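You operate a simulated robot arm through the tools that you are given. There is no shell and no other tool.

You run a simulated robot arm. Do the job below in one go: nothing can be reset, and whatever is moved stays where it is left.

Task
Unmask the small shell and roll its nozzle down to the stop.
Fine: the yellow plug goes in the empty cup while the red brake is on; release it to roll, brake again.

It is judged by the outcome, as a careful person would: the job done as asked, and still so three seconds after it is handed in. It fails if anything else is knocked over, pushed out of place, dropped, spilled or broken.

Robot
A 6-joint arm with a two-finger gripper, fixed in place. Base frame: the origin is at the foot of the arm, x ahead of it, y to its left, z up. Lengths are in cm, angles in degrees, forces in N, time in s.
With the tool pointing down near the work surface it reaches from about 10 to 42 cm from the base axis. Its first joint turns from -115.0 to 115.0 degrees. Payload 2.1 kg.
The TCP is the grasp point between the finger pads, 2 cm short of the fingertips. In the tool frame z runs along the fingers and y along their closing line. The gripper opens to 10 cm. The gripper's body begins 6.3 cm behind the TCP.
Orientation is that of the tool frame in the base frame, as [roll, pitch, yaw] about the fixed x, y, z axes, in that order (R = Rz(yaw) Ry(pitch) Rx(roll)). With the fingers straight down and closing along the base's y, the tool's x points along the base's -x, its y along +y and its z along -z.

Tools
- The arm moves only by the tool move_arm. Its argument "commands" is a list of rows, each an object (a shift or turn left out is 0, a gripper value left out holds the last) with "dp": the shift along the base's x, y, z in units of 20 mm (1.0 is 20 mm), a list of three; "angular": the turn, a rotation vector about the base's x, y, z in units of 8 degrees (1.0 is 8 degrees), a list of three; "grip": the finger opening in cm, from 0 to 10. In form: [{"dp": [dx, dy, dz], "angular": [rx, ry, rz], "grip": grip}, ...]. A call has 1 to 20 rows; each row shifts and turns the commanded pose from where the row before left it. A call with a number of a shift or a turn outside -1 to 1 is refused whole. A row lasts 0.2 s, in which the tool goes at most 5 cm and 8.6 degrees; a call with a longer step from one row to the next is refused whole, and so is a gripper value outside its range. A pose out of reach is approached as far as the arm can. The call stops where the force on the tool passes 40 N (or 10 N more than at its start, if that is more) or the arm is blocked; 0.2 s more then pass. The fingers move at their own pace (about 15.3 cm/s each) and stop on an object; they squeeze with about 23 N. The grip force told is the motor's: it shows also when the fingers shut on nothing. Time passes only in rows, and 0.2 s behind the last, so rows that do not move let the fingers close. It gives the time, the measured TCP pose, the force on the tool (base axes), the opening and the grip force at its end, in the units of the frame above (readings bear some noise), with the torque about the TCP (base axes, N m) and any sound that the robot's microphone picked up.
- Cameras (640 x 400 px; columns grow to the right, rows downward): "scene" is fixed at [39.41, 65.64, 149.55]; the picture's right is [-0.99, -0.12, 0.00], its down [-0.08, 0.63, -0.77] and it looks along [0.09, -0.77, -0.63] (base axes); focal length 261 px, centre (320, 200). "wrist" rides on the gripper at [7, -1.9, -9.9] in the tool frame; the picture's right is [0.26, 0.97, 0.00], its down [-0.75, 0.20, -0.63] and it looks along [-0.61, 0.16, 0.78] (tool axes); focal length 230 px, centre (320, 200).
- capture(camera): a new picture of that camera. No time passes.
- slide_trunk(by): slides the trunk up (or, below 0, down) by that many cm; the arm rides with it, the base frame stays. It gives what a move gives, with no picture.
- probe_pixels(camera, pixels): for up to 12 pixels [column, row] of the newest picture of that camera ("zoom" is the newest enlarged one), the place [x, y, z] in the base frame of the surface seen there, good to about 0.3 cm, but the place of the scene camera against the robot may be out by one fixed shift of up to 1.8 cm in any direction. No time passes.
- zoom(camera, box): a new picture of the part [left, top, right, bottom] of that camera's present view, enlarged. No time passes.
- job_done(): hands the job in; it is judged then, once.

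Unless the task says otherwise, let go and move clear before handing in.

The tools are called as a command line: name --argument value ..., lists and objects as JSON in quotes. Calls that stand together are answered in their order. move_arm: Moves the arm, as the interface text tells. Its arguments: {"type":"object","properties":{"commands":{"type":"array"}},"required":["commands"]} The other tools are called the same way: slide_trunk (by) slides the trunk up or down; capture (camera) takes a picture; probe_pixels (camera, pixels) gives the place of the surface under pixels of a picture; zoom (camera, box) takes an enlarged picture of a part of a camera's view; job_done () hands the job in.

At the start:

```text
t: 0.0
ee_pos: [32.85, -5.52, 129.68]
orientation: [-180.0, -0.1, -180.0]
force: [-0.2, 0.0, 0.5]
moment: [0.0, -0.01, -0.02]
opening: 10.01
gripper_force: 0.0
trunk travel left (down, up): [-90.0, 9.0]
```

scene: 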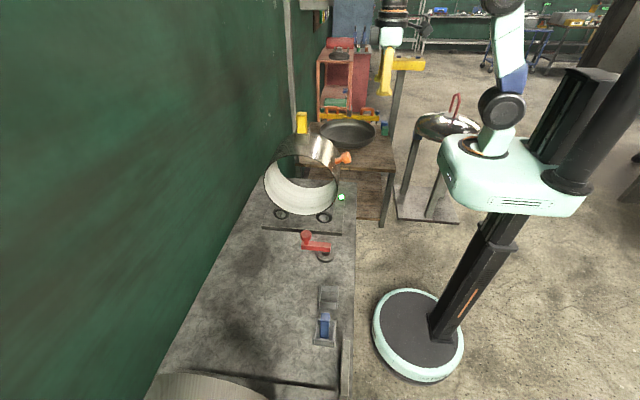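
wrist: 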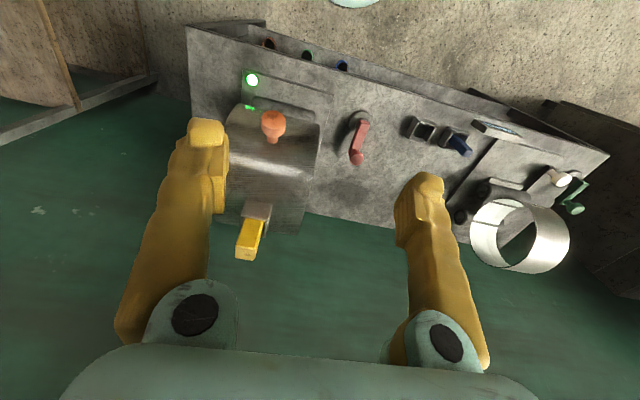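

The scene shows a large shell on rollers (scene ~300,180) with a yellow plug (~302,122), a red brake lever (~315,247), cups (~325,300 and 325,325) and another shell partly visible at the lower left. I'll zoom in to make out the parts.

zoom --camera "scene" --box '[240, 90, 400, 190]'

zoom --camera "scene" --box '[240, 180, 400, 280]'

zoom --camera "scene" --box '[200, 270, 400, 400]'

zoom --camera "wrist" --box '[180, 20, 400, 270]'

zoom --camera "wrist" --box '[380, 80, 620, 290]'

```text
4.00 times, centred on (320, 140) of scene
```

zoom: 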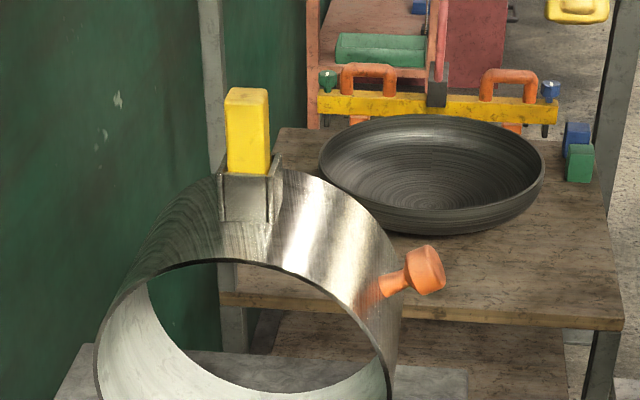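

```text
4.00 times, centred on (320, 230) of scene
```

zoom: 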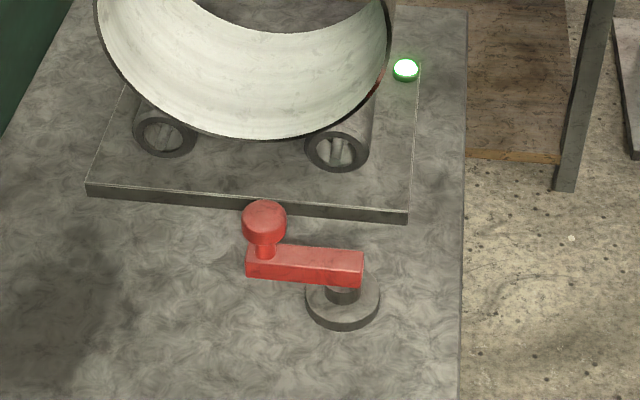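

```text
3.08 times, centred on (300, 335) of scene
```

zoom: 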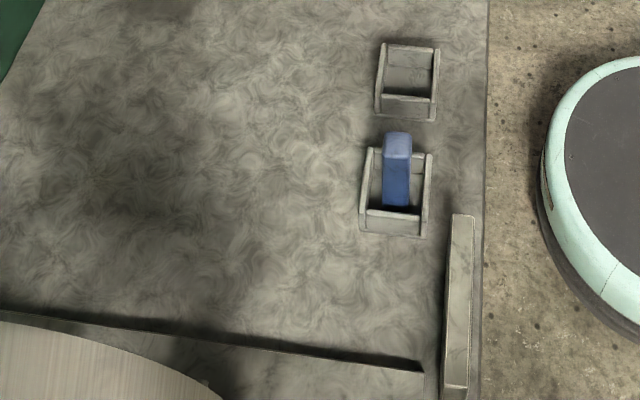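

```text
1.60 times, centred on (290, 145) of wrist
```

zoom: 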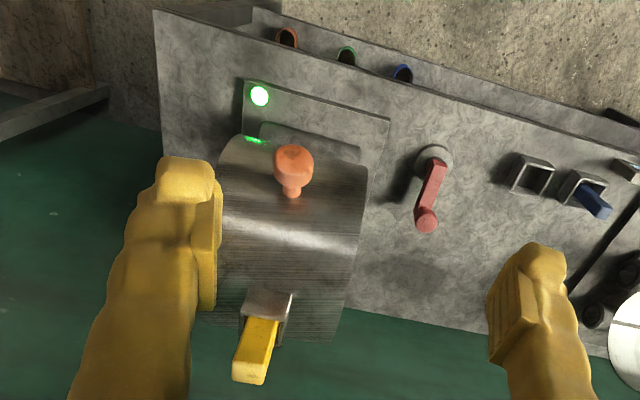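

```text
1.90 times, centred on (500, 185) of wrist
```

zoom: 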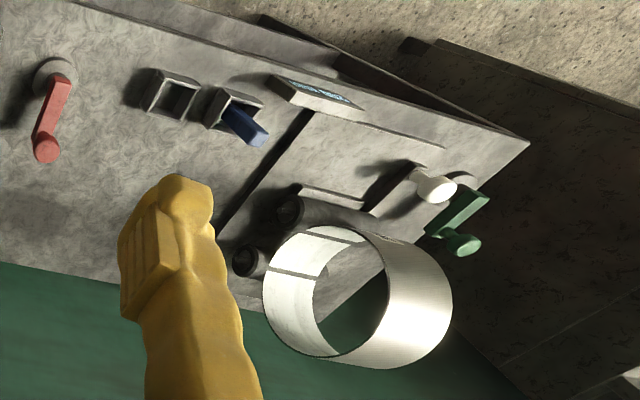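

Two shells are visible in the wrist view: one with the orange nozzle and yellow plug (near 265,160) and one with a white nozzle and green lever (near 520,235). I'll measure both to tell which is small.

probe_pixels --camera "wrist" --pixels '[[232, 125], [320, 135], [302, 228], [228, 205], [270, 165], [273, 122], [250, 240], [262, 212], [360, 130], [357, 158], [422, 130], [455, 142]]'

probe_pixels --camera "wrist" --pixels '[[545, 235], [475, 230], [560, 178], [575, 208], [500, 130], [600, 155], [200, 60], [400, 180], [250, 78], [268, 44], [307, 55], [342, 66]]'

probe_pixels --camera "scene" --pixels '[[302, 118], [345, 158], [306, 236], [325, 258], [328, 290], [324, 318], [300, 145], [280, 213], [323, 217], [200, 390], [341, 197], [260, 300]]'

```text
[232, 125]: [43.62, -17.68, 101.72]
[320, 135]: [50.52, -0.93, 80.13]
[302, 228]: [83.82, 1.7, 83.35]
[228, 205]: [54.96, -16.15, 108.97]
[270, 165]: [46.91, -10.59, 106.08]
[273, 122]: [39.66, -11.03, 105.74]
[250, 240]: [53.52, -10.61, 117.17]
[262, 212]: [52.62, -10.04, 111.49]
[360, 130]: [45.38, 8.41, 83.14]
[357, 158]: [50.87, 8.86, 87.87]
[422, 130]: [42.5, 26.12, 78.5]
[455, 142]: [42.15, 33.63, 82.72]
```

```text
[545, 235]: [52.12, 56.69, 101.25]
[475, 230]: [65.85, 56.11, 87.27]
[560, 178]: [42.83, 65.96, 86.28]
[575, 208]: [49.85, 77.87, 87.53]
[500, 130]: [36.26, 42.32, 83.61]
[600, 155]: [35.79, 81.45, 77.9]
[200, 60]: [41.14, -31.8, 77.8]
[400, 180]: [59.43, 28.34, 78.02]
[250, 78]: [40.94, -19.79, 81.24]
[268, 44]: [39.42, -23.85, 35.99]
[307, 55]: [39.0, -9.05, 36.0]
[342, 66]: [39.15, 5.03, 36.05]
```

```text
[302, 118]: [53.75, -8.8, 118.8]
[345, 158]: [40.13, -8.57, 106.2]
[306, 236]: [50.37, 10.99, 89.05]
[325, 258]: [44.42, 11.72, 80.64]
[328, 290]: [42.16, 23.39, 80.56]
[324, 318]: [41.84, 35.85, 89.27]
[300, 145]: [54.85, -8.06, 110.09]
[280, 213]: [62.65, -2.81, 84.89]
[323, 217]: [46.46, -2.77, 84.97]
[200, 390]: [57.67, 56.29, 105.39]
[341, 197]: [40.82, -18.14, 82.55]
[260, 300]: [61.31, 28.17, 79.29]
```

Shell 1 (orange nozzle, yellow plug near wrist 250,240) and shell 2 (white nozzle) differ in height a little. I'll probe more points on both, plus the arm itself for reach.

probe_pixels --camera "scene" --pixels '[[490, 150], [500, 110], [512, 50], [505, 5], [395, 10], [388, 75], [500, 190], [302, 160], [265, 185], [338, 195], [298, 213], [300, 180]]'

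zoom --camera "scene" --box '[140, 330, 360, 400]'

probe_pixels --camera "wrist" --pixels '[[238, 111], [316, 122], [560, 230], [500, 212], [530, 205], [520, 270], [478, 215], [568, 225], [490, 185], [460, 215], [290, 160], [300, 215]]'

```text
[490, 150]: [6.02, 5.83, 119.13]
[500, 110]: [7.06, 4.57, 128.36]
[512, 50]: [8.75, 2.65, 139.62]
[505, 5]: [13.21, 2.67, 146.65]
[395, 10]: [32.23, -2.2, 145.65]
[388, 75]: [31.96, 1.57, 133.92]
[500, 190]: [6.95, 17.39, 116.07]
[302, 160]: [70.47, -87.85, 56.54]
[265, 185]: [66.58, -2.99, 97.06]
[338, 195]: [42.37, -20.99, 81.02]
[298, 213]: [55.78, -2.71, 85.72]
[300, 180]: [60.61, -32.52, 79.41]
```

```text
2.91 times, centred on (250, 365) of scene
```

zoom: 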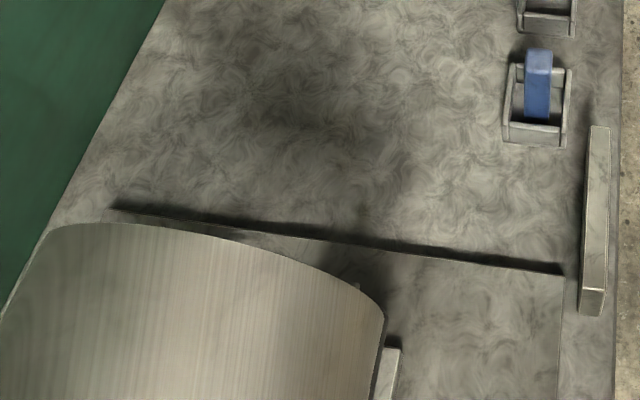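

```text
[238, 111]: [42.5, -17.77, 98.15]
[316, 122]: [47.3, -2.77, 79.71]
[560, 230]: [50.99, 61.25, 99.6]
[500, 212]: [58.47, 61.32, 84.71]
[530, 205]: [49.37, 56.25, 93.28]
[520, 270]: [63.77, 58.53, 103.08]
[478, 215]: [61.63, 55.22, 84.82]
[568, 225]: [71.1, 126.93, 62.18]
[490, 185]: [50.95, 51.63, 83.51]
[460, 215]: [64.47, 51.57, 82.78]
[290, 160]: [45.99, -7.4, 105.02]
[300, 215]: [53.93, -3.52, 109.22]
```

Shell 1 spans about y −18 to −3 with its axis near x 54, z 97; shell 2 lies near y 52–66. I'll swing the arm left at height to look at shell 2, its lever and the display before touching anything.

move_arm --commands '[{"dp": [-0.3, 1, 0], "angular": [0, 0, 0.4]}, {"dp": [-0.3, 1, 0], "angular": [0, 0, 0.4]}, {"dp": [-0.3, 1, 0], "angular": [0, 0, 0.4]}, {"dp": [-0.3, 1, 0], "angular": [0, 0, 0.4]}, {"dp": [-0.3, 1, 0], "angular": [0, 0, 0.4]}, {"dp": [-0.3, 1, 0], "angular": [0, 0, 0.4]}, {"dp": [-0.3, 1, 0], "angular": [0, 0, 0.4]}, {"dp": [-0.3, 1, 0], "angular": [0, 0, 0.4]}, {"dp": [-0.3, 1, 0], "angular": [0, 0, 0.4]}, {"dp": [-0.3, 1, 0], "angular": [0, 0, 0.4]}, {"dp": [-0.3, 1, 0], "angular": [0, 0, 0.4]}, {"dp": [-0.3, 1, 0], "angular": [0, 0, 0.4]}, {"dp": [-0.3, 1, 0], "angular": [0, 0, 0.4]}, {"dp": [-0.3, 1, 0], "angular": [0, 0, 0.4]}, {"dp": [-0.3, 1, 0], "angular": [0, 0, 0.4]}]'

capture --camera "wrist"

capture --camera "scene"

```text
t: 3.2
ee_pos: [23.93, 24.77, 129.62]
orientation: [-179.8, 0.0, -132.0]
force: [0.0, 0.0, 0.4]
moment: [-0.01, -0.02, 0.0]
opening: 9.97
gripper_force: 0.0
trunk travel left (down, up): [-90.0, 9.0]
```

```text
taken
```

wrist: 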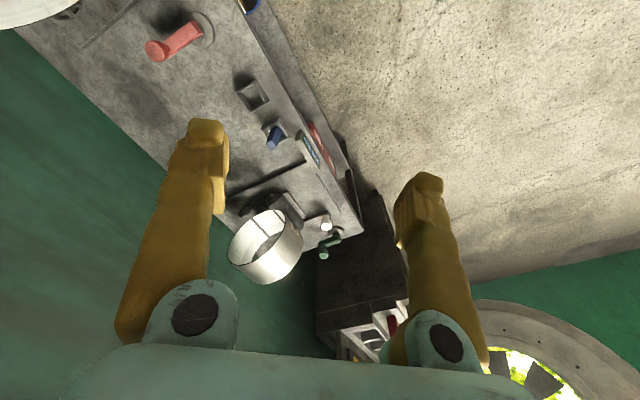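

```text
taken
```

scene: 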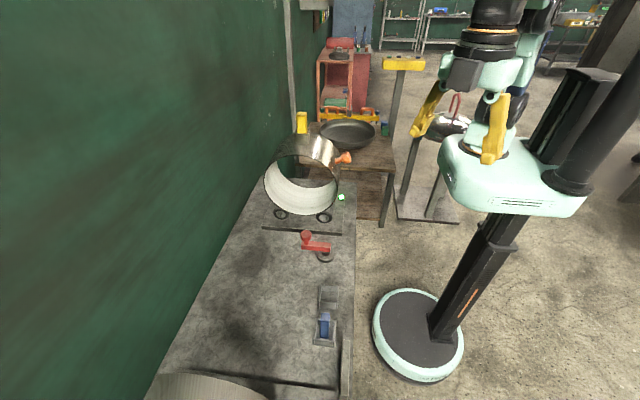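

zoom --camera "wrist" --box '[220, 80, 380, 300]'

probe_pixels --camera "wrist" --pixels '[[232, 245], [300, 232], [275, 262], [288, 215], [290, 275], [325, 225], [324, 252], [332, 235], [308, 150], [251, 95], [274, 138], [275, 200]]'

```text
1.82 times, centred on (300, 190) of wrist
```

zoom: 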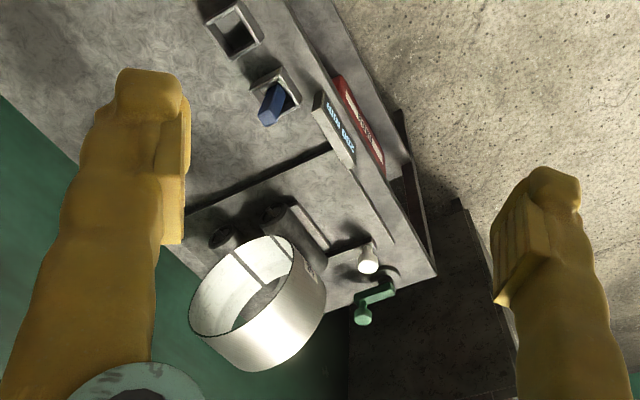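

```text
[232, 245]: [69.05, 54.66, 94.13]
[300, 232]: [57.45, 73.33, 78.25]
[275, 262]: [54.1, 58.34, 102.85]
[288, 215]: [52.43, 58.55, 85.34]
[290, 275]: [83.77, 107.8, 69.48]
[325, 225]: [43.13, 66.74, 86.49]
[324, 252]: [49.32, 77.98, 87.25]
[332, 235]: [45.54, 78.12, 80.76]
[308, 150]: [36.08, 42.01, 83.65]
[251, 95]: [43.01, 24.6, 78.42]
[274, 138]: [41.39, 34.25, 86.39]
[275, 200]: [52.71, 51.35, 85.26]
```

Shell 2 already has its nozzle down (wrist 325,225), and labels stand near 310,148. I'll zoom in on the labels.

zoom --camera "wrist" --box '[290, 110, 340, 180]'

zoom --camera "wrist" --box '[250, 190, 360, 290]'

zoom --camera "scene" --box '[310, 330, 360, 400]'

```text
5.71 times, centred on (315, 145) of wrist
```

zoom: 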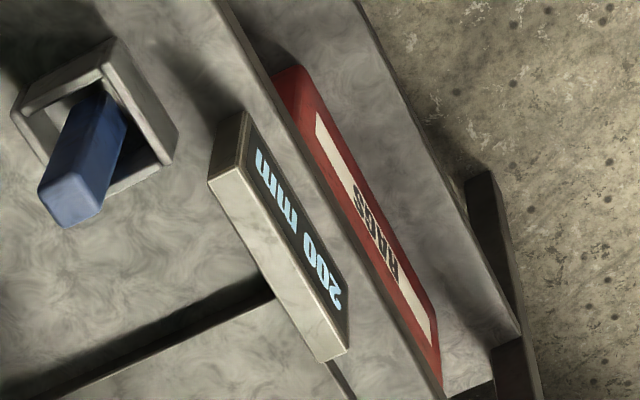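

```text
4.00 times, centred on (305, 240) of wrist
```

zoom: 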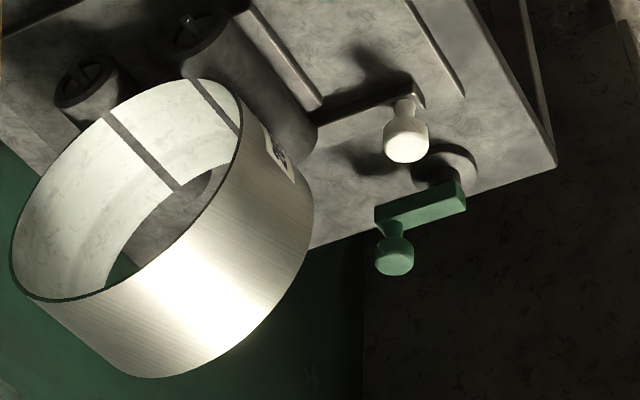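

```text
5.71 times, centred on (335, 365) of scene
```

zoom: 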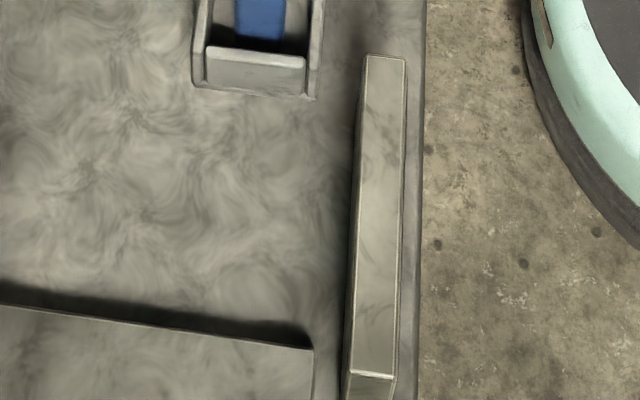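

The sign reads "200 mm" for the far station, and only shell 1 carries a yellow plug and a nozzle, with the red lever beside it. I'll swing back in front of shell 1 with the tool tilted forward to look closely at the plug, nozzle and light.

move_arm --commands '[{"dp": [0, -1, 0], "angular": [0, 0, -0.4]}, {"dp": [0, -1, 0], "angular": [0, 0, -0.4]}, {"dp": [0, -1, 0], "angular": [0, 0, -0.4]}, {"dp": [0, -1, 0], "angular": [0, 0, -0.4]}, {"dp": [0, -1, 0], "angular": [0, 0, -0.4]}, {"dp": [0, -1, 0], "angular": [0, 0, -0.4]}, {"dp": [0, -1, 0], "angular": [0, 0, -0.4]}, {"dp": [0, -1, 0], "angular": [0, 0, -0.4]}, {"dp": [0, -1, 0], "angular": [0, 0, -0.4]}, {"dp": [0, -1, 0], "angular": [0, 0, -0.4]}, {"dp": [0, -1, 0], "angular": [0, 0, -0.4]}, {"dp": [0, -1, 0], "angular": [0, 0, -0.4]}, {"dp": [0, -1, 0], "angular": [0, 0, -0.4]}, {"dp": [0, -1, 0], "angular": [0, 0, -0.4]}, {"dp": [0, -1, 0], "angular": [0, 0, -0.4]}]'

move_arm --commands '[{"dp": [0, 0, 0], "angular": [0, -1, 0]}, {"angular": [0, -1, 0]}, {"angular": [0, -1, 0]}]'

capture --camera "wrist"

```text
t: 6.4
ee_pos: [23.92, -5.64, 129.67]
orientation: [-180.0, 0.0, -179.9]
force: [0.3, 0.5, 0.0]
moment: [0.03, 0.02, 0.01]
opening: 10.0
gripper_force: 0.0
trunk travel left (down, up): [-90.0, 9.0]
```

```text
t: 7.2
ee_pos: [29.25, -8.45, 130.27]
orientation: [179.9, 24.0, 180.0]
force: [0.3, -0.7, 0.4]
moment: [-0.01, 0.0, 0.02]
opening: 10.01
gripper_force: 0.0
out of reach, approached as far as the arm can: row 1, 2, 3
trunk travel left (down, up): [-90.0, 9.0]
```

```text
taken
```

wrist: 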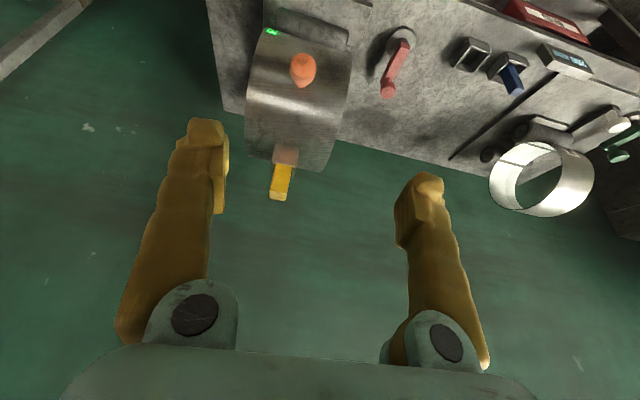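

The tilt was only approached by shifting the tool (now at 29.3, −8.5, 130.3). I'll zoom on shell 1 and its plug at 283,165 and the light at 272,32.

zoom --camera "wrist" --box '[220, 0, 380, 220]'

zoom --camera "wrist" --box '[360, 0, 640, 220]'

probe_pixels --camera "wrist" --pixels '[[279, 197], [274, 175], [290, 176], [285, 155], [277, 150], [296, 152], [303, 66], [299, 84], [388, 91], [398, 45], [472, 45], [515, 82]]'

probe_pixels --camera "wrist" --pixels '[[620, 125], [595, 130], [575, 165], [495, 180], [540, 150], [245, 150], [325, 168], [345, 75], [260, 45], [272, 32], [310, 15], [300, 110]]'

```text
1.82 times, centred on (300, 110) of wrist
```

zoom: 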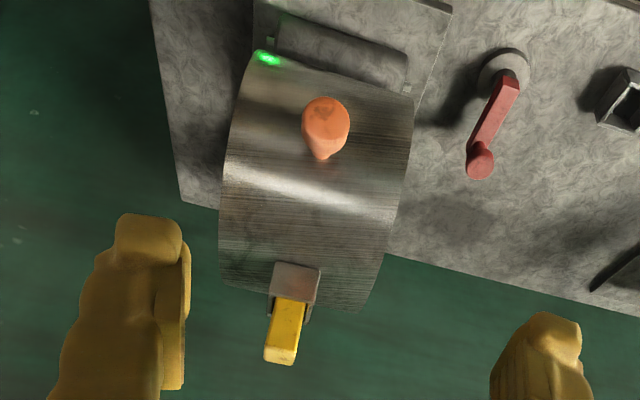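

```text
1.82 times, centred on (500, 110) of wrist
```

zoom: 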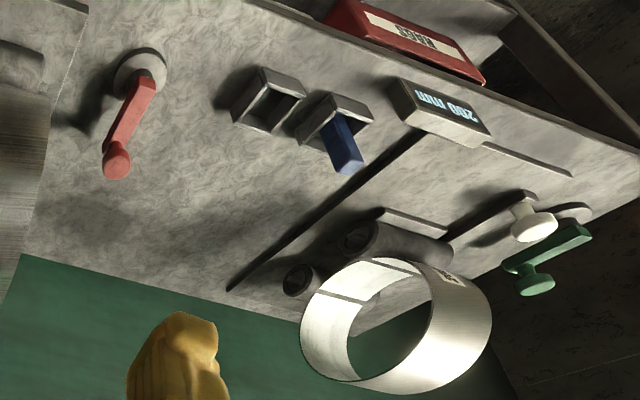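

```text
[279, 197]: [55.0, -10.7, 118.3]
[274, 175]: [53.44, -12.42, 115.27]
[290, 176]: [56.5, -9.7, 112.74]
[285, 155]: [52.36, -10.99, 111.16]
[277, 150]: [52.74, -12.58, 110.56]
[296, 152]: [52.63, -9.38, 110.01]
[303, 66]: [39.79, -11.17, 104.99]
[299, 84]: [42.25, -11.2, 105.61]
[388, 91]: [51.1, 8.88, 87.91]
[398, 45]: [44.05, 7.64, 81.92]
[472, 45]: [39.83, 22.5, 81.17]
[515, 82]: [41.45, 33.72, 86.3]
```

```text
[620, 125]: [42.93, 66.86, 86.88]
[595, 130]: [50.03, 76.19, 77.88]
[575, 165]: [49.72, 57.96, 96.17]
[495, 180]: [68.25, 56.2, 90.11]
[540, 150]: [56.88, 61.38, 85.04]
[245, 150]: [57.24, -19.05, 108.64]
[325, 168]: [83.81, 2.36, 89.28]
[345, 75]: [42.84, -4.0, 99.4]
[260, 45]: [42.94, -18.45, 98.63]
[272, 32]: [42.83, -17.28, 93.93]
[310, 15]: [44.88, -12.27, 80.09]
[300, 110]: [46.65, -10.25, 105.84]
```

Shell 1 has radius ≈11.6 about (54.3, 97.2); the plug stands at (54.5, −11, 111–118.8) in its holder and the lever points to +x. I'll tilt the tool to about 45° and go to a pre-grasp pose in front of and above the plug.

move_arm --commands '[{"dp": [0.9, 0, 0.1], "angular": [0, -0.5, 0]}, {"dp": [0.9, 0, 0.1], "angular": [0, -0.5, 0]}, {"dp": [0.9, 0, 0.1], "angular": [0, -0.5, 0]}, {"dp": [0.9, 0, 0.1], "angular": [0, -0.5, 0]}, {"dp": [0.9, 0, 0.1], "angular": [0, -0.5, 0]}]'

```text
t: 8.4
ee_pos: [38.36, -8.42, 131.39]
orientation: [-180.0, 44.0, -180.0]
force: [0.1, 0.2, -0.8]
moment: [-0.02, 0.02, -0.01]
opening: 9.98
gripper_force: 0.2
trunk travel left (down, up): [-90.0, 9.0]
```

The arm tracked well: tool at (38.4, −8.4, 131.4), tilt 44°. I'll move closer and check with the wrist camera.

move_arm --commands '[{"dp": [0.9, -0.27, -0.4]}, {"dp": [0.9, -0.27, -0.4]}, {"dp": [0.9, -0.27, -0.4]}, {"dp": [0.9, -0.27, -0.4]}, {"dp": [0.9, -0.27, -0.4]}]'

capture --camera "wrist"

capture --camera "scene"

```text
t: 9.6
ee_pos: [47.36, -11.14, 127.29]
orientation: [-180.0, 43.9, -180.0]
force: [-0.3, 0.5, -0.1]
moment: [0.03, 0.01, 0.02]
opening: 10.0
gripper_force: 0.1
trunk travel left (down, up): [-90.0, 9.0]
```

```text
taken
```

wrist: 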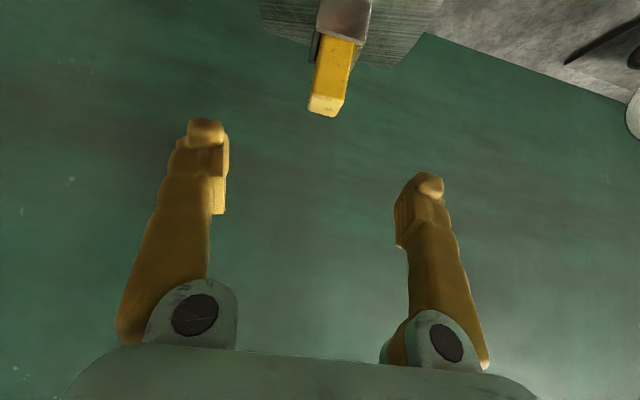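

```text
taken
```

scene: 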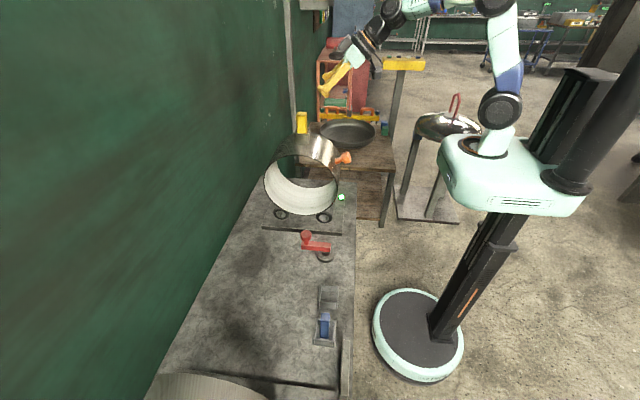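

The plug is clear in the wrist view at 330,75, in its holder at 343,15. I'll measure its faces.

zoom --camera "wrist" --box '[270, 0, 400, 130]'

probe_pixels --camera "wrist" --pixels '[[312, 103], [337, 108], [322, 106], [321, 70], [345, 73], [334, 72], [322, 45], [352, 48], [338, 45], [325, 25], [364, 28], [345, 15]]'

```text
3.08 times, centred on (335, 65) of wrist
```

zoom: 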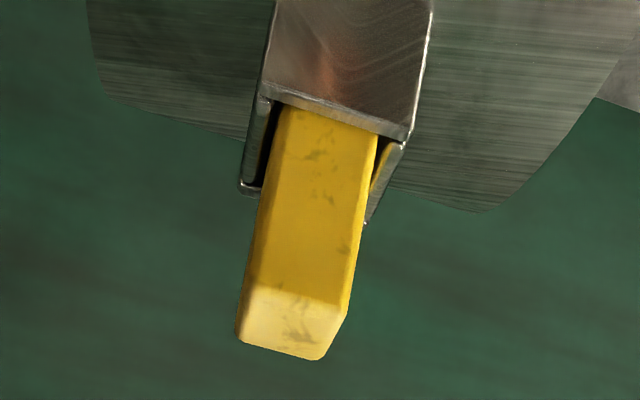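

```text
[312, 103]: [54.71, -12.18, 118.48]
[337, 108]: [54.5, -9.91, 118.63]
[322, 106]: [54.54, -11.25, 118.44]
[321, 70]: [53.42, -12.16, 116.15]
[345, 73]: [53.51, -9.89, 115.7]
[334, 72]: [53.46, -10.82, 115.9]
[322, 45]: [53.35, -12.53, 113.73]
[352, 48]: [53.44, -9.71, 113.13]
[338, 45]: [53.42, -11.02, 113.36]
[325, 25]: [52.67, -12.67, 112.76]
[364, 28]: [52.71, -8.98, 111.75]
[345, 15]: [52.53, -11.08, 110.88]
```

The plug's front face is at x 53.4, y −12.45 to −9.6, top 118.6; its holder's rim is at z ≈ 112.8. I'll go straight in to TCP (54.6, −11.05, 116).

move_arm --commands '[{"dp": [0.6, 0.007, -0.94]}, {"dp": [0.6, 0.007, -0.94]}, {"dp": [0.6, 0.007, -0.94]}, {"dp": [0.6, 0.007, -0.94]}, {"dp": [0.6, 0.007, -0.94]}, {"dp": [0.6, 0.007, -0.94]}]'

capture --camera "wrist"

zoom --camera "scene" --box '[240, 60, 400, 180]'

```text
t: 11.0
ee_pos: [54.44, -10.99, 116.02]
orientation: [-180.0, 44.0, -180.0]
force: [0.8, 0.8, -0.2]
moment: [0.02, -0.03, -0.03]
opening: 9.99
gripper_force: 0.1
trunk travel left (down, up): [-90.0, 9.0]
```

```text
taken
```

wrist: 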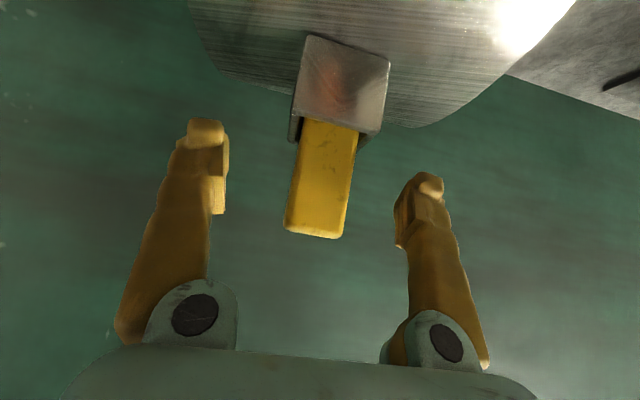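

```text
3.33 times, centred on (320, 120) of scene
```

zoom: 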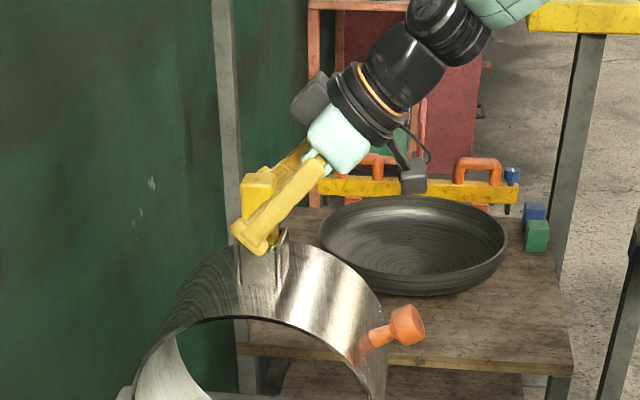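

The plug sits between the fingers (wrist 320,180) and the nozzle still holds at its raised angle, which fits the brake being on. I'll close gently and let it settle.

move_arm --commands '[{"grip": 5}, {"grip": 2}, {"grip": 2}, {"grip": 2}, {"grip": 2}]'

capture --camera "wrist"

```text
t: 12.2
ee_pos: [54.25, -10.99, 116.11]
orientation: [179.9, 44.0, 180.0]
force: [0.2, 0.0, 0.2]
moment: [0.01, 0.02, 0.02]
opening: 2.87
gripper_force: 22.7
trunk travel left (down, up): [-90.0, 9.0]
```

```text
taken
```

wrist: 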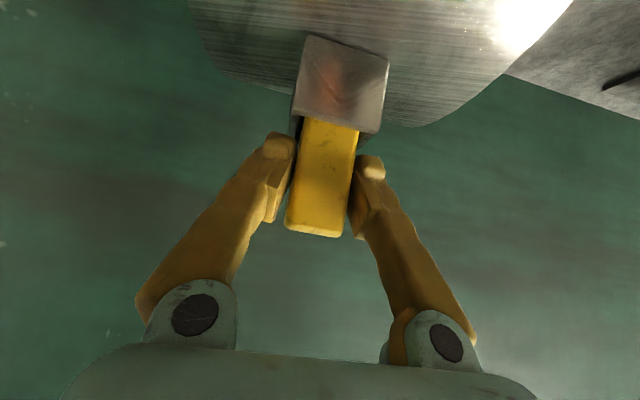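

Gripped firmly (2.87 cm, 22.7 N). I'll lift straight up a little and watch the force.

move_arm --commands '[{"dp": [0, 0, 0.3]}, {"dp": [0, 0, 0.3]}, {"dp": [0, 0, 0.4]}]'

capture --camera "wrist"

zoom --camera "scene" --box '[240, 60, 400, 180]'

```text
t: 13.0
ee_pos: [54.22, -10.86, 118.12]
orientation: [180.0, 43.9, -179.9]
force: [0.9, 1.2, -0.1]
moment: [0.03, 0.0, 0.03]
opening: 2.85
gripper_force: 23.0
trunk travel left (down, up): [-90.0, 9.0]
```

```text
taken
```

wrist: 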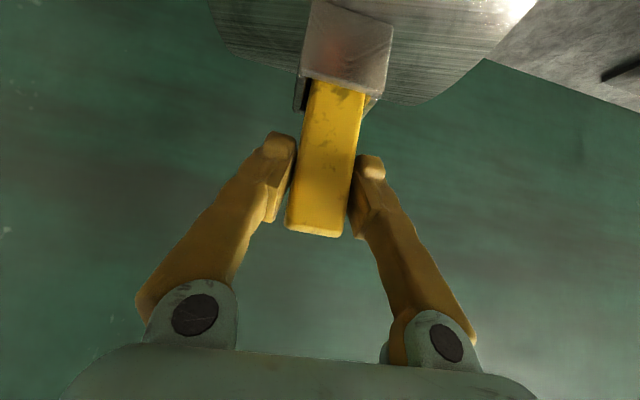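

```text
3.33 times, centred on (320, 120) of scene
```

zoom: 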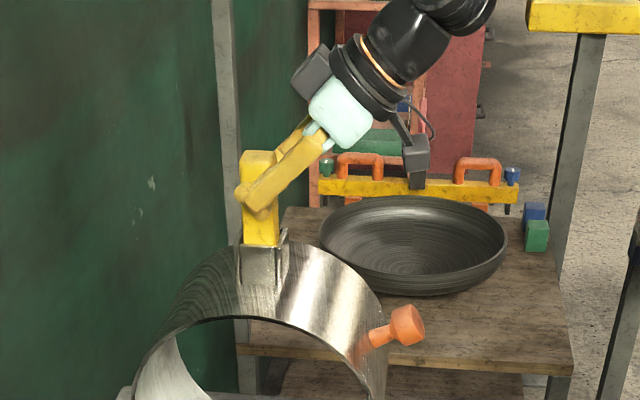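

The plug slides up freely and the shell has not turned (nozzle unmoved at zoom 395,328). I'll keep lifting well clear.

move_arm --commands '[{"dp": [0, 0, 0.4]}, {"dp": [0, 0, 0.5]}, {"dp": [0, 0, 0.6]}, {"dp": [0, 0, 0.6]}, {"dp": [0, 0, 0.6]}]'

zoom --camera "scene" --box '[240, 60, 400, 180]'

capture --camera "wrist"

```text
t: 14.2
ee_pos: [54.13, -10.93, 123.61]
orientation: [180.0, 43.9, 180.0]
force: [-1.1, 0.7, 0.2]
moment: [0.03, 0.03, 0.02]
opening: 2.87
gripper_force: 23.0
trunk travel left (down, up): [-90.0, 9.0]
```

```text
3.33 times, centred on (320, 120) of scene
```

zoom: 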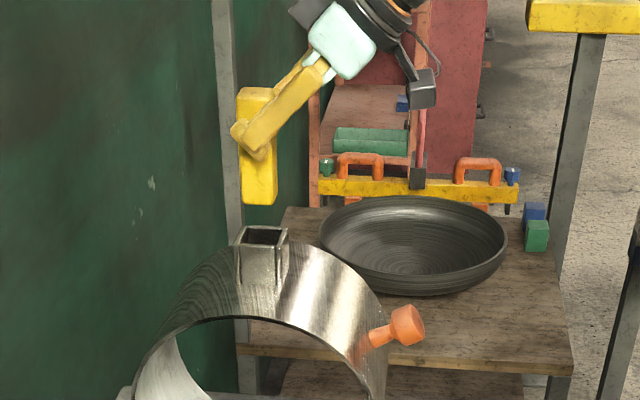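

```text
taken
```

wrist: 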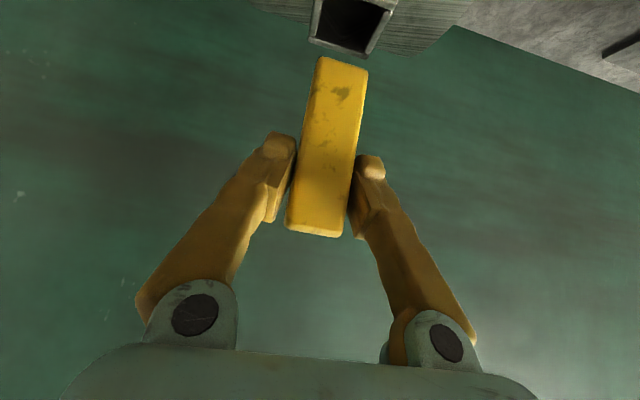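

The plug is clear of its holder. I'll probe its ends for its length in the grip.

probe_pixels --camera "wrist" --pixels '[[340, 66], [318, 64], [364, 74], [290, 220], [342, 228], [316, 215], [332, 130], [370, 25], [320, 35], [345, 0]]'

probe_pixels --camera "scene" --pixels '[[304, 120], [304, 90], [319, 287], [335, 288], [328, 304], [329, 296], [327, 300], [313, 345], [320, 315], [328, 312]]'

zoom --camera "scene" --box '[300, 270, 360, 350]'

```text
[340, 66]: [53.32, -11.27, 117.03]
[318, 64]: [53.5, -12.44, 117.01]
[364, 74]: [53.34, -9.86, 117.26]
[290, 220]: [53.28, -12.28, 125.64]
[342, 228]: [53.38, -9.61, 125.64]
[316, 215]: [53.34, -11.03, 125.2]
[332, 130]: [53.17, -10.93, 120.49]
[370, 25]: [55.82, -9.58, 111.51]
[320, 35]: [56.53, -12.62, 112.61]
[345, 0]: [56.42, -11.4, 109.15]
```

```text
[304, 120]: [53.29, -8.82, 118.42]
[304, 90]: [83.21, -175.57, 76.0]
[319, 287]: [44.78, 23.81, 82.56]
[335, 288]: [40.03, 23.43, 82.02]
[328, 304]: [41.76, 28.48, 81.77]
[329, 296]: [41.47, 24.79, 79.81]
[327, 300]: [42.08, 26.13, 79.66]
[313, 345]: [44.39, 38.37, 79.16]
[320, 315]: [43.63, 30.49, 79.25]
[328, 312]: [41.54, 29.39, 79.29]
```

```text
5.00 times, centred on (330, 310) of scene
```

zoom: 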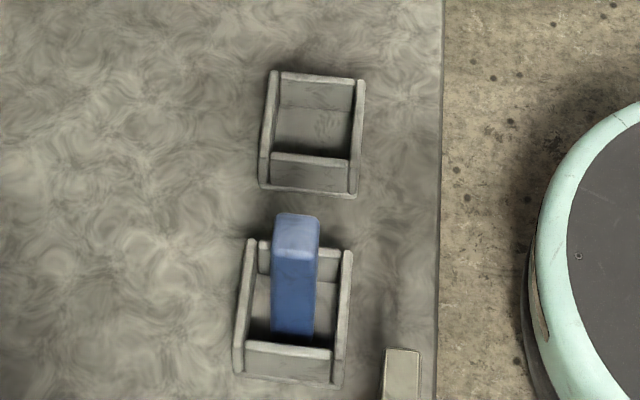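

The plug's bottom is ~6.9 cm below the TCP. The trunk will have to go down, so I'll check what stands near the carriage (the stool with the bowl at scene 450,125) and find the cup location.

probe_pixels --camera "scene" --pixels '[[440, 122], [455, 100], [470, 128], [415, 128], [440, 150], [460, 190], [545, 205], [405, 64], [425, 215], [350, 300], [345, 395], [445, 190]]'

move_arm --commands '[{"dp": [-0.9, 0, 0.1]}, {"dp": [-1, 0, 0.1]}, {"dp": [-1, 0, 0.1]}, {"dp": [-1, 0, 0.1]}, {"dp": [-1, 0, 0.1]}, {"dp": [-1, 0, 0.1]}, {"dp": [-1, 0, 0.1]}, {"dp": [-1, 0, 0.1]}]'

```text
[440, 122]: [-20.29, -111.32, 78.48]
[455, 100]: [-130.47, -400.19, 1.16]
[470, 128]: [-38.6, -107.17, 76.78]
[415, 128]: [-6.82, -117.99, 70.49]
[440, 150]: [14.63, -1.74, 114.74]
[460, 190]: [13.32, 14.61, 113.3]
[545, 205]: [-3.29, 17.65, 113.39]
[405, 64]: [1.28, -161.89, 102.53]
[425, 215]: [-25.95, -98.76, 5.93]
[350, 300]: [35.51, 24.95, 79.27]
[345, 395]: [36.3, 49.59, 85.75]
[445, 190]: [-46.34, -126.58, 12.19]
```

```text
t: 16.0
ee_pos: [38.35, -10.81, 125.26]
orientation: [-179.9, 44.2, -179.9]
force: [-0.3, 0.2, -1.0]
moment: [0.03, 0.0, -0.01]
opening: 2.86
gripper_force: 23.3
trunk travel left (down, up): [-90.0, 9.0]
```

The stool and bowl are over a metre away, and the carriage reaches only x ≈ 15 against the bench edge at ≈ 36. I'll swing to the cup's side at this height.

move_arm --commands '[{"dp": [-0.1, 1, 0]}, {"dp": [-0.1, 1, 0]}, {"dp": [-0.1, 1, 0]}, {"dp": [-0.1, 1, 0]}, {"dp": [-0.1, 1, 0]}, {"dp": [-0.1, 1, 0]}, {"dp": [-0.1, 1, 0]}, {"dp": [-0.1, 1, 0]}, {"dp": [-0.1, 1, 0]}, {"dp": [-0.1, 1, 0]}, {"dp": [-0.1, 1, 0]}, {"dp": [-0.1, 1, 0]}, {"dp": [-0.1, 1, 0]}, {"dp": [-0.1, 1, 0]}, {"dp": [-0.1, 1, 0]}, {"dp": [-0.1, 1, 0]}, {"dp": [-0.1, 1, 0]}]'

```text
t: 19.6
ee_pos: [35.13, 22.97, 125.14]
orientation: [-180.0, 43.8, -179.9]
force: [0.9, 0.4, -0.6]
moment: [0.0, 0.03, 0.02]
opening: 2.89
gripper_force: 22.8
trunk travel left (down, up): [-90.0, 9.0]
```

Reached (35.1, 23.0, 125.1) with the plug held. I'll lower the trunk by 25 cm and look.

slide_trunk --by -25

capture --camera "wrist"

capture --camera "scene"

```text
t: 22.2
ee_pos: [35.1, 22.94, 100.15]
orientation: [180.0, 44.0, -180.0]
force: [0.3, 0.4, -0.8]
moment: [-0.02, 0.02, 0.0]
opening: 2.86
gripper_force: 23.2
trunk travel left (down, up): [-65.0, 34.0]
```

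```text
taken
```

wrist: 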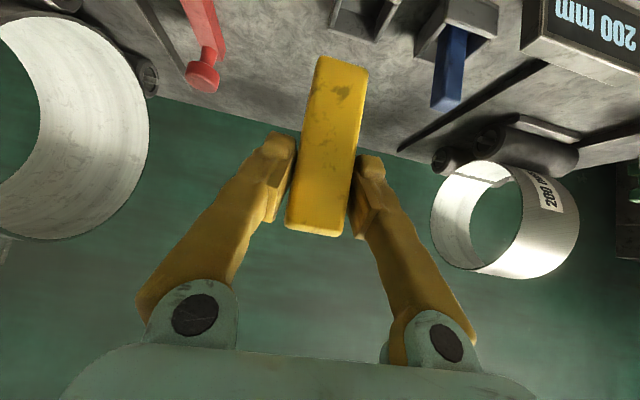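

```text
taken
```

scene: 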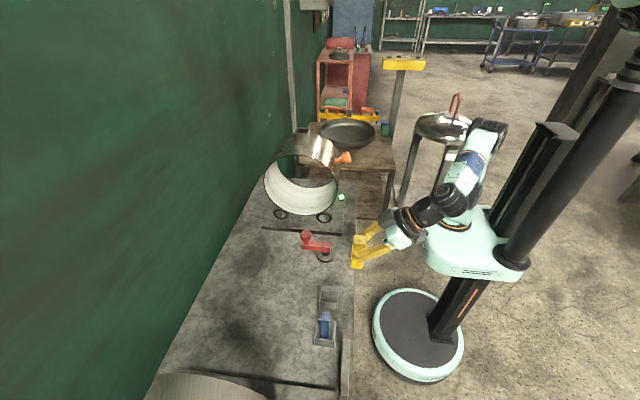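

The plug hangs upright. I'll zoom on the cup area and on the second shell's label (wrist 555,195).

zoom --camera "wrist" --box '[420, 120, 640, 290]'

zoom --camera "wrist" --box '[300, 0, 520, 120]'

probe_pixels --camera "wrist" --pixels '[[336, 8], [376, 36], [345, 30], [404, 10], [360, 8], [365, 20], [440, 0], [430, 60], [452, 60], [445, 100], [340, 66], [395, 28]]'

```text
2.35 times, centred on (530, 205) of wrist
```

zoom: 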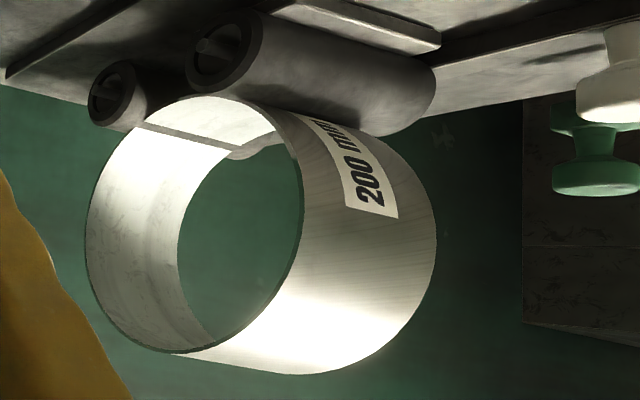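

```text
2.91 times, centred on (410, 60) of wrist
```

zoom: 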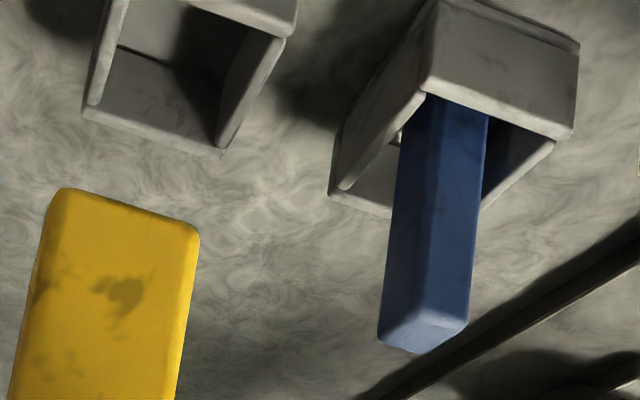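

```text
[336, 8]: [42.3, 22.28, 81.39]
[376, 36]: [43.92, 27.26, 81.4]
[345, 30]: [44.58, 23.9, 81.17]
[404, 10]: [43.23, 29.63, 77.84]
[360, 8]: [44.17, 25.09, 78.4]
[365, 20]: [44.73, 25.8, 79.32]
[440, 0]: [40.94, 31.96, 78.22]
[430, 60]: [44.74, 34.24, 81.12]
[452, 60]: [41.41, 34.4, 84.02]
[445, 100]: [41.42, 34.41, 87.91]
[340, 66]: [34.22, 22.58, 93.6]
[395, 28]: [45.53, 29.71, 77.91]
```

Shell 2 is a plain 200 mm ring with no plug or nozzle, so shell 1 is the one. The cup's rim is near z 81.3 and its floor ~78.4; I'll lower a little so the cup comes into the wrist view.

move_arm --commands '[{"dp": [0, 0.2, -0.8]}, {"dp": [0, 0.2, -0.8]}, {"dp": [0, 0.2, -0.8]}, {"dp": [0, 0.2, -0.8]}]'

capture --camera "wrist"

zoom --camera "wrist" --box '[280, 0, 520, 150]'

```text
t: 23.2
ee_pos: [35.19, 24.58, 93.6]
orientation: [-180.0, 43.9, 180.0]
force: [-0.6, 0.2, -0.2]
moment: [0.0, -0.02, 0.03]
opening: 2.85
gripper_force: 23.4
trunk travel left (down, up): [-65.0, 34.0]
```

```text
taken
```

wrist: 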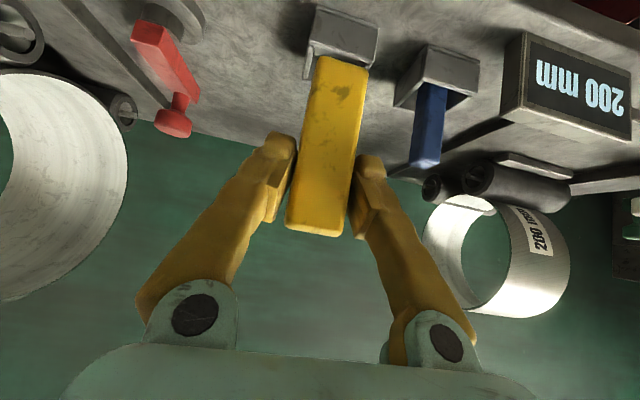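

```text
2.67 times, centred on (400, 75) of wrist
```

zoom: 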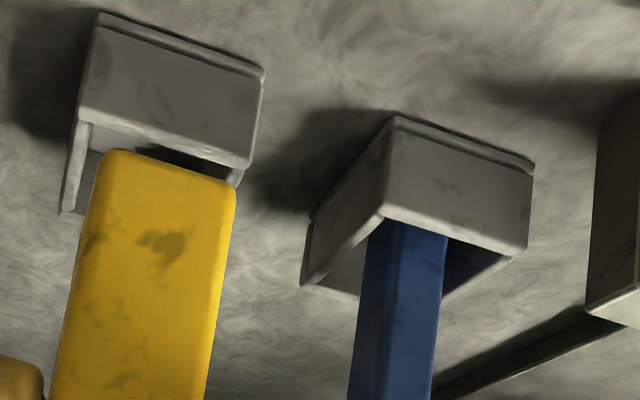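

The cup's front wall is in view (zoom 80–262, 15–165). I'll probe its corners.

probe_pixels --camera "zoom" --pixels '[[86, 108], [246, 158], [105, 22], [258, 72], [170, 100], [78, 160], [66, 208], [236, 178], [388, 208], [520, 242], [350, 250], [308, 278]]'

probe_pixels --camera "wrist" --pixels '[[318, 60], [364, 72], [340, 66], [415, 164], [437, 164], [440, 90], [420, 90], [175, 125], [180, 100], [145, 40], [170, 15], [190, 80]]'

```text
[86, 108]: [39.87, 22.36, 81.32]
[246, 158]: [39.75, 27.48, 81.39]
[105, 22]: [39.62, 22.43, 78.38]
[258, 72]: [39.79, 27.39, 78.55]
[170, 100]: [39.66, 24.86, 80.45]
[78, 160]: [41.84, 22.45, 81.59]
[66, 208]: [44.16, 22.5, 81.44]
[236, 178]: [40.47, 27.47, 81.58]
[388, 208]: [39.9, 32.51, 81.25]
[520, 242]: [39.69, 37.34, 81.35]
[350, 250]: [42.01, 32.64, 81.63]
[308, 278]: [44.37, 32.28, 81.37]
```

```text
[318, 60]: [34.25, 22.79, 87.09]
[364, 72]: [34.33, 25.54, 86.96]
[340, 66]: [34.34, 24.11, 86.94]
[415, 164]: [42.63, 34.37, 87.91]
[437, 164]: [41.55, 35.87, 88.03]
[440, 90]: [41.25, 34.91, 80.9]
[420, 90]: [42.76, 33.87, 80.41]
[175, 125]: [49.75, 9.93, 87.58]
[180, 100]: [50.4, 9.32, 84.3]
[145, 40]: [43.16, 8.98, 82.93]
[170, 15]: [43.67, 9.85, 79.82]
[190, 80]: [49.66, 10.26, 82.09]
```

The empty cup spans x 39.7–45, y 22.2–27.6 with rim at 81.4, so its centre is about (42.35, 24.9). I'll move the plug over it.

move_arm --commands '[{"dp": [0.825, 0.065, 0]}, {"dp": [0.825, 0.065, 0]}, {"dp": [0.825, 0.065, 0]}, {"dp": [0.825, 0.065, 0]}]'

capture --camera "wrist"

zoom --camera "scene" --box '[290, 220, 390, 360]'

```text
t: 24.2
ee_pos: [41.67, 25.1, 93.64]
orientation: [179.9, 44.0, 180.0]
force: [-0.6, 0.1, -0.2]
moment: [0.0, 0.01, -0.03]
opening: 2.86
gripper_force: 23.0
trunk travel left (down, up): [-65.0, 34.0]
```

```text
taken
```

wrist: 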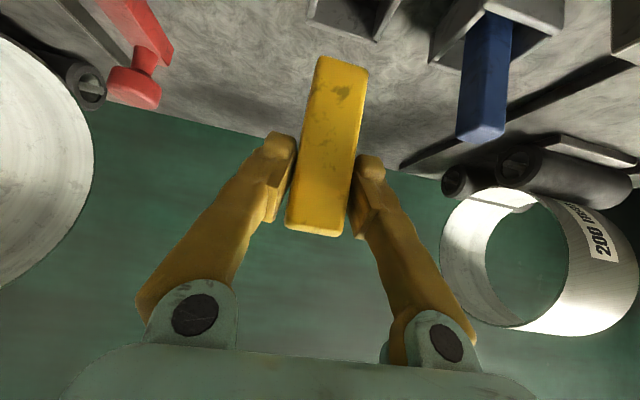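

```text
2.86 times, centred on (340, 290) of scene
```

zoom: 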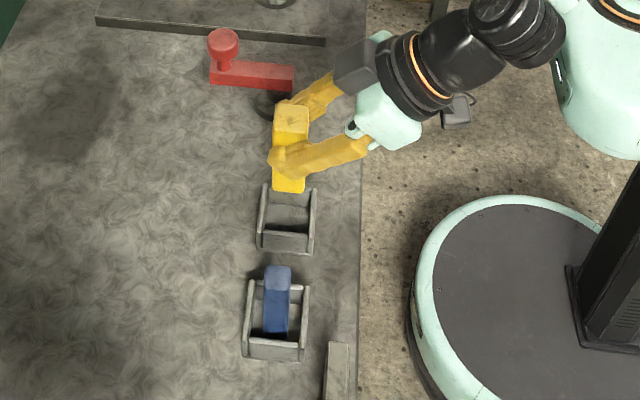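

The plug is over the cup. I'll descend until its bottom just enters the rim, then check.

move_arm --commands '[{"dp": [0.03, 0, -0.8]}, {"dp": [0.03, 0, -0.8]}, {"dp": [0, 0, -0.8]}, {"dp": [0, 0, -0.5]}]'

capture --camera "wrist"

zoom --camera "scene" --box '[290, 220, 390, 360]'

```text
t: 25.2
ee_pos: [41.92, 25.08, 87.85]
orientation: [-180.0, 44.1, 180.0]
force: [-0.3, 0.4, -0.3]
moment: [-0.01, 0.02, -0.01]
opening: 2.84
gripper_force: 23.3
trunk travel left (down, up): [-65.0, 34.0]
```

```text
taken
```

wrist: 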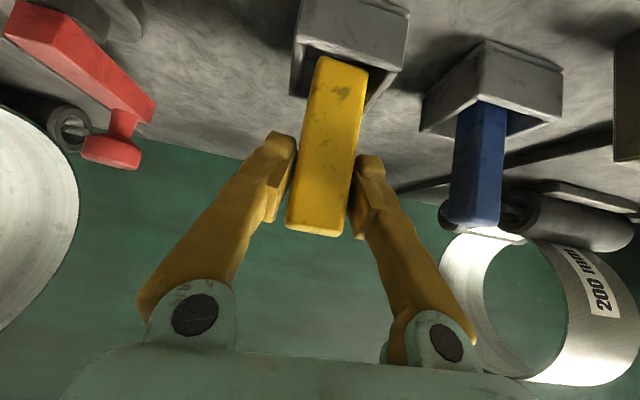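

```text
2.86 times, centred on (340, 290) of scene
```

zoom: 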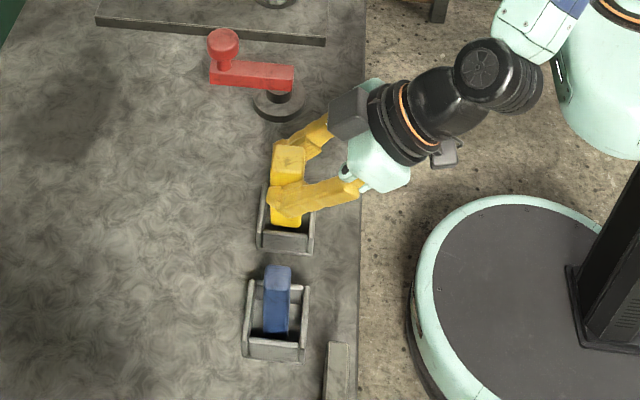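

The plug's lower end appears inside the cup outline (wrist 340,62 against cup 295–405). I'll zoom to confirm the clearance.

zoom --camera "wrist" --box '[270, 0, 430, 130]'

zoom --camera "scene" --box '[315, 260, 355, 320]'

probe_pixels --camera "wrist" --pixels '[[318, 62], [364, 74], [340, 70], [300, 40], [400, 65], [380, 85], [296, 80], [350, 50]]'

```text
3.08 times, centred on (350, 65) of wrist
```

zoom: 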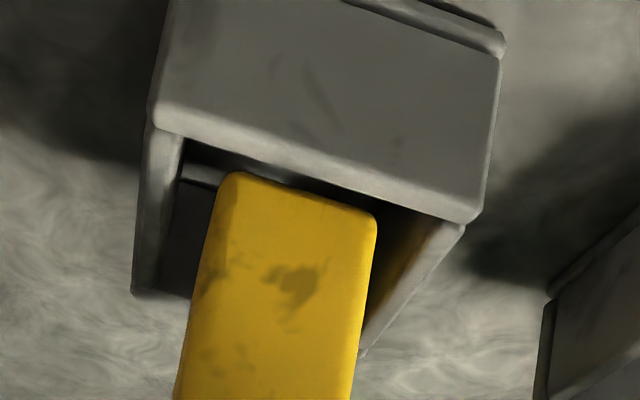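

```text
6.67 times, centred on (335, 290) of scene
```

zoom: 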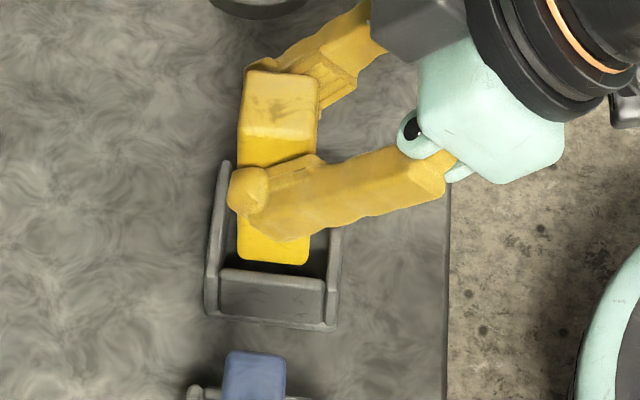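

```text
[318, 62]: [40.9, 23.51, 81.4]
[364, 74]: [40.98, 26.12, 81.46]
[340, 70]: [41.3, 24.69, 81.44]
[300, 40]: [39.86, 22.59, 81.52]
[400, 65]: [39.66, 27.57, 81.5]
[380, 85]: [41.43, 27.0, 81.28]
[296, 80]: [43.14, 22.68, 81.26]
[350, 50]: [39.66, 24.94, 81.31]
```

The plug is inside the rim with clearance on all sides. I'll lower it gently toward the floor.

move_arm --commands '[{"dp": [-0.03, 0, -0.3]}, {"dp": [-0.03, 0, -0.3]}, {"dp": [0, 0, -0.3]}, {"dp": [0, 0, -0.15]}]'

capture --camera "wrist"

```text
t: 26.2
ee_pos: [41.67, 25.06, 85.77]
orientation: [179.9, 44.1, -180.0]
force: [0.1, 0.0, -0.3]
moment: [-0.01, 0.01, -0.03]
opening: 2.86
gripper_force: 23.2
trunk travel left (down, up): [-65.0, 34.0]
```

```text
taken
```

wrist: 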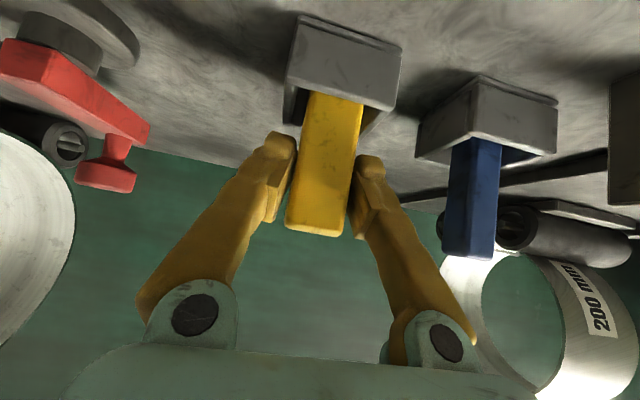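

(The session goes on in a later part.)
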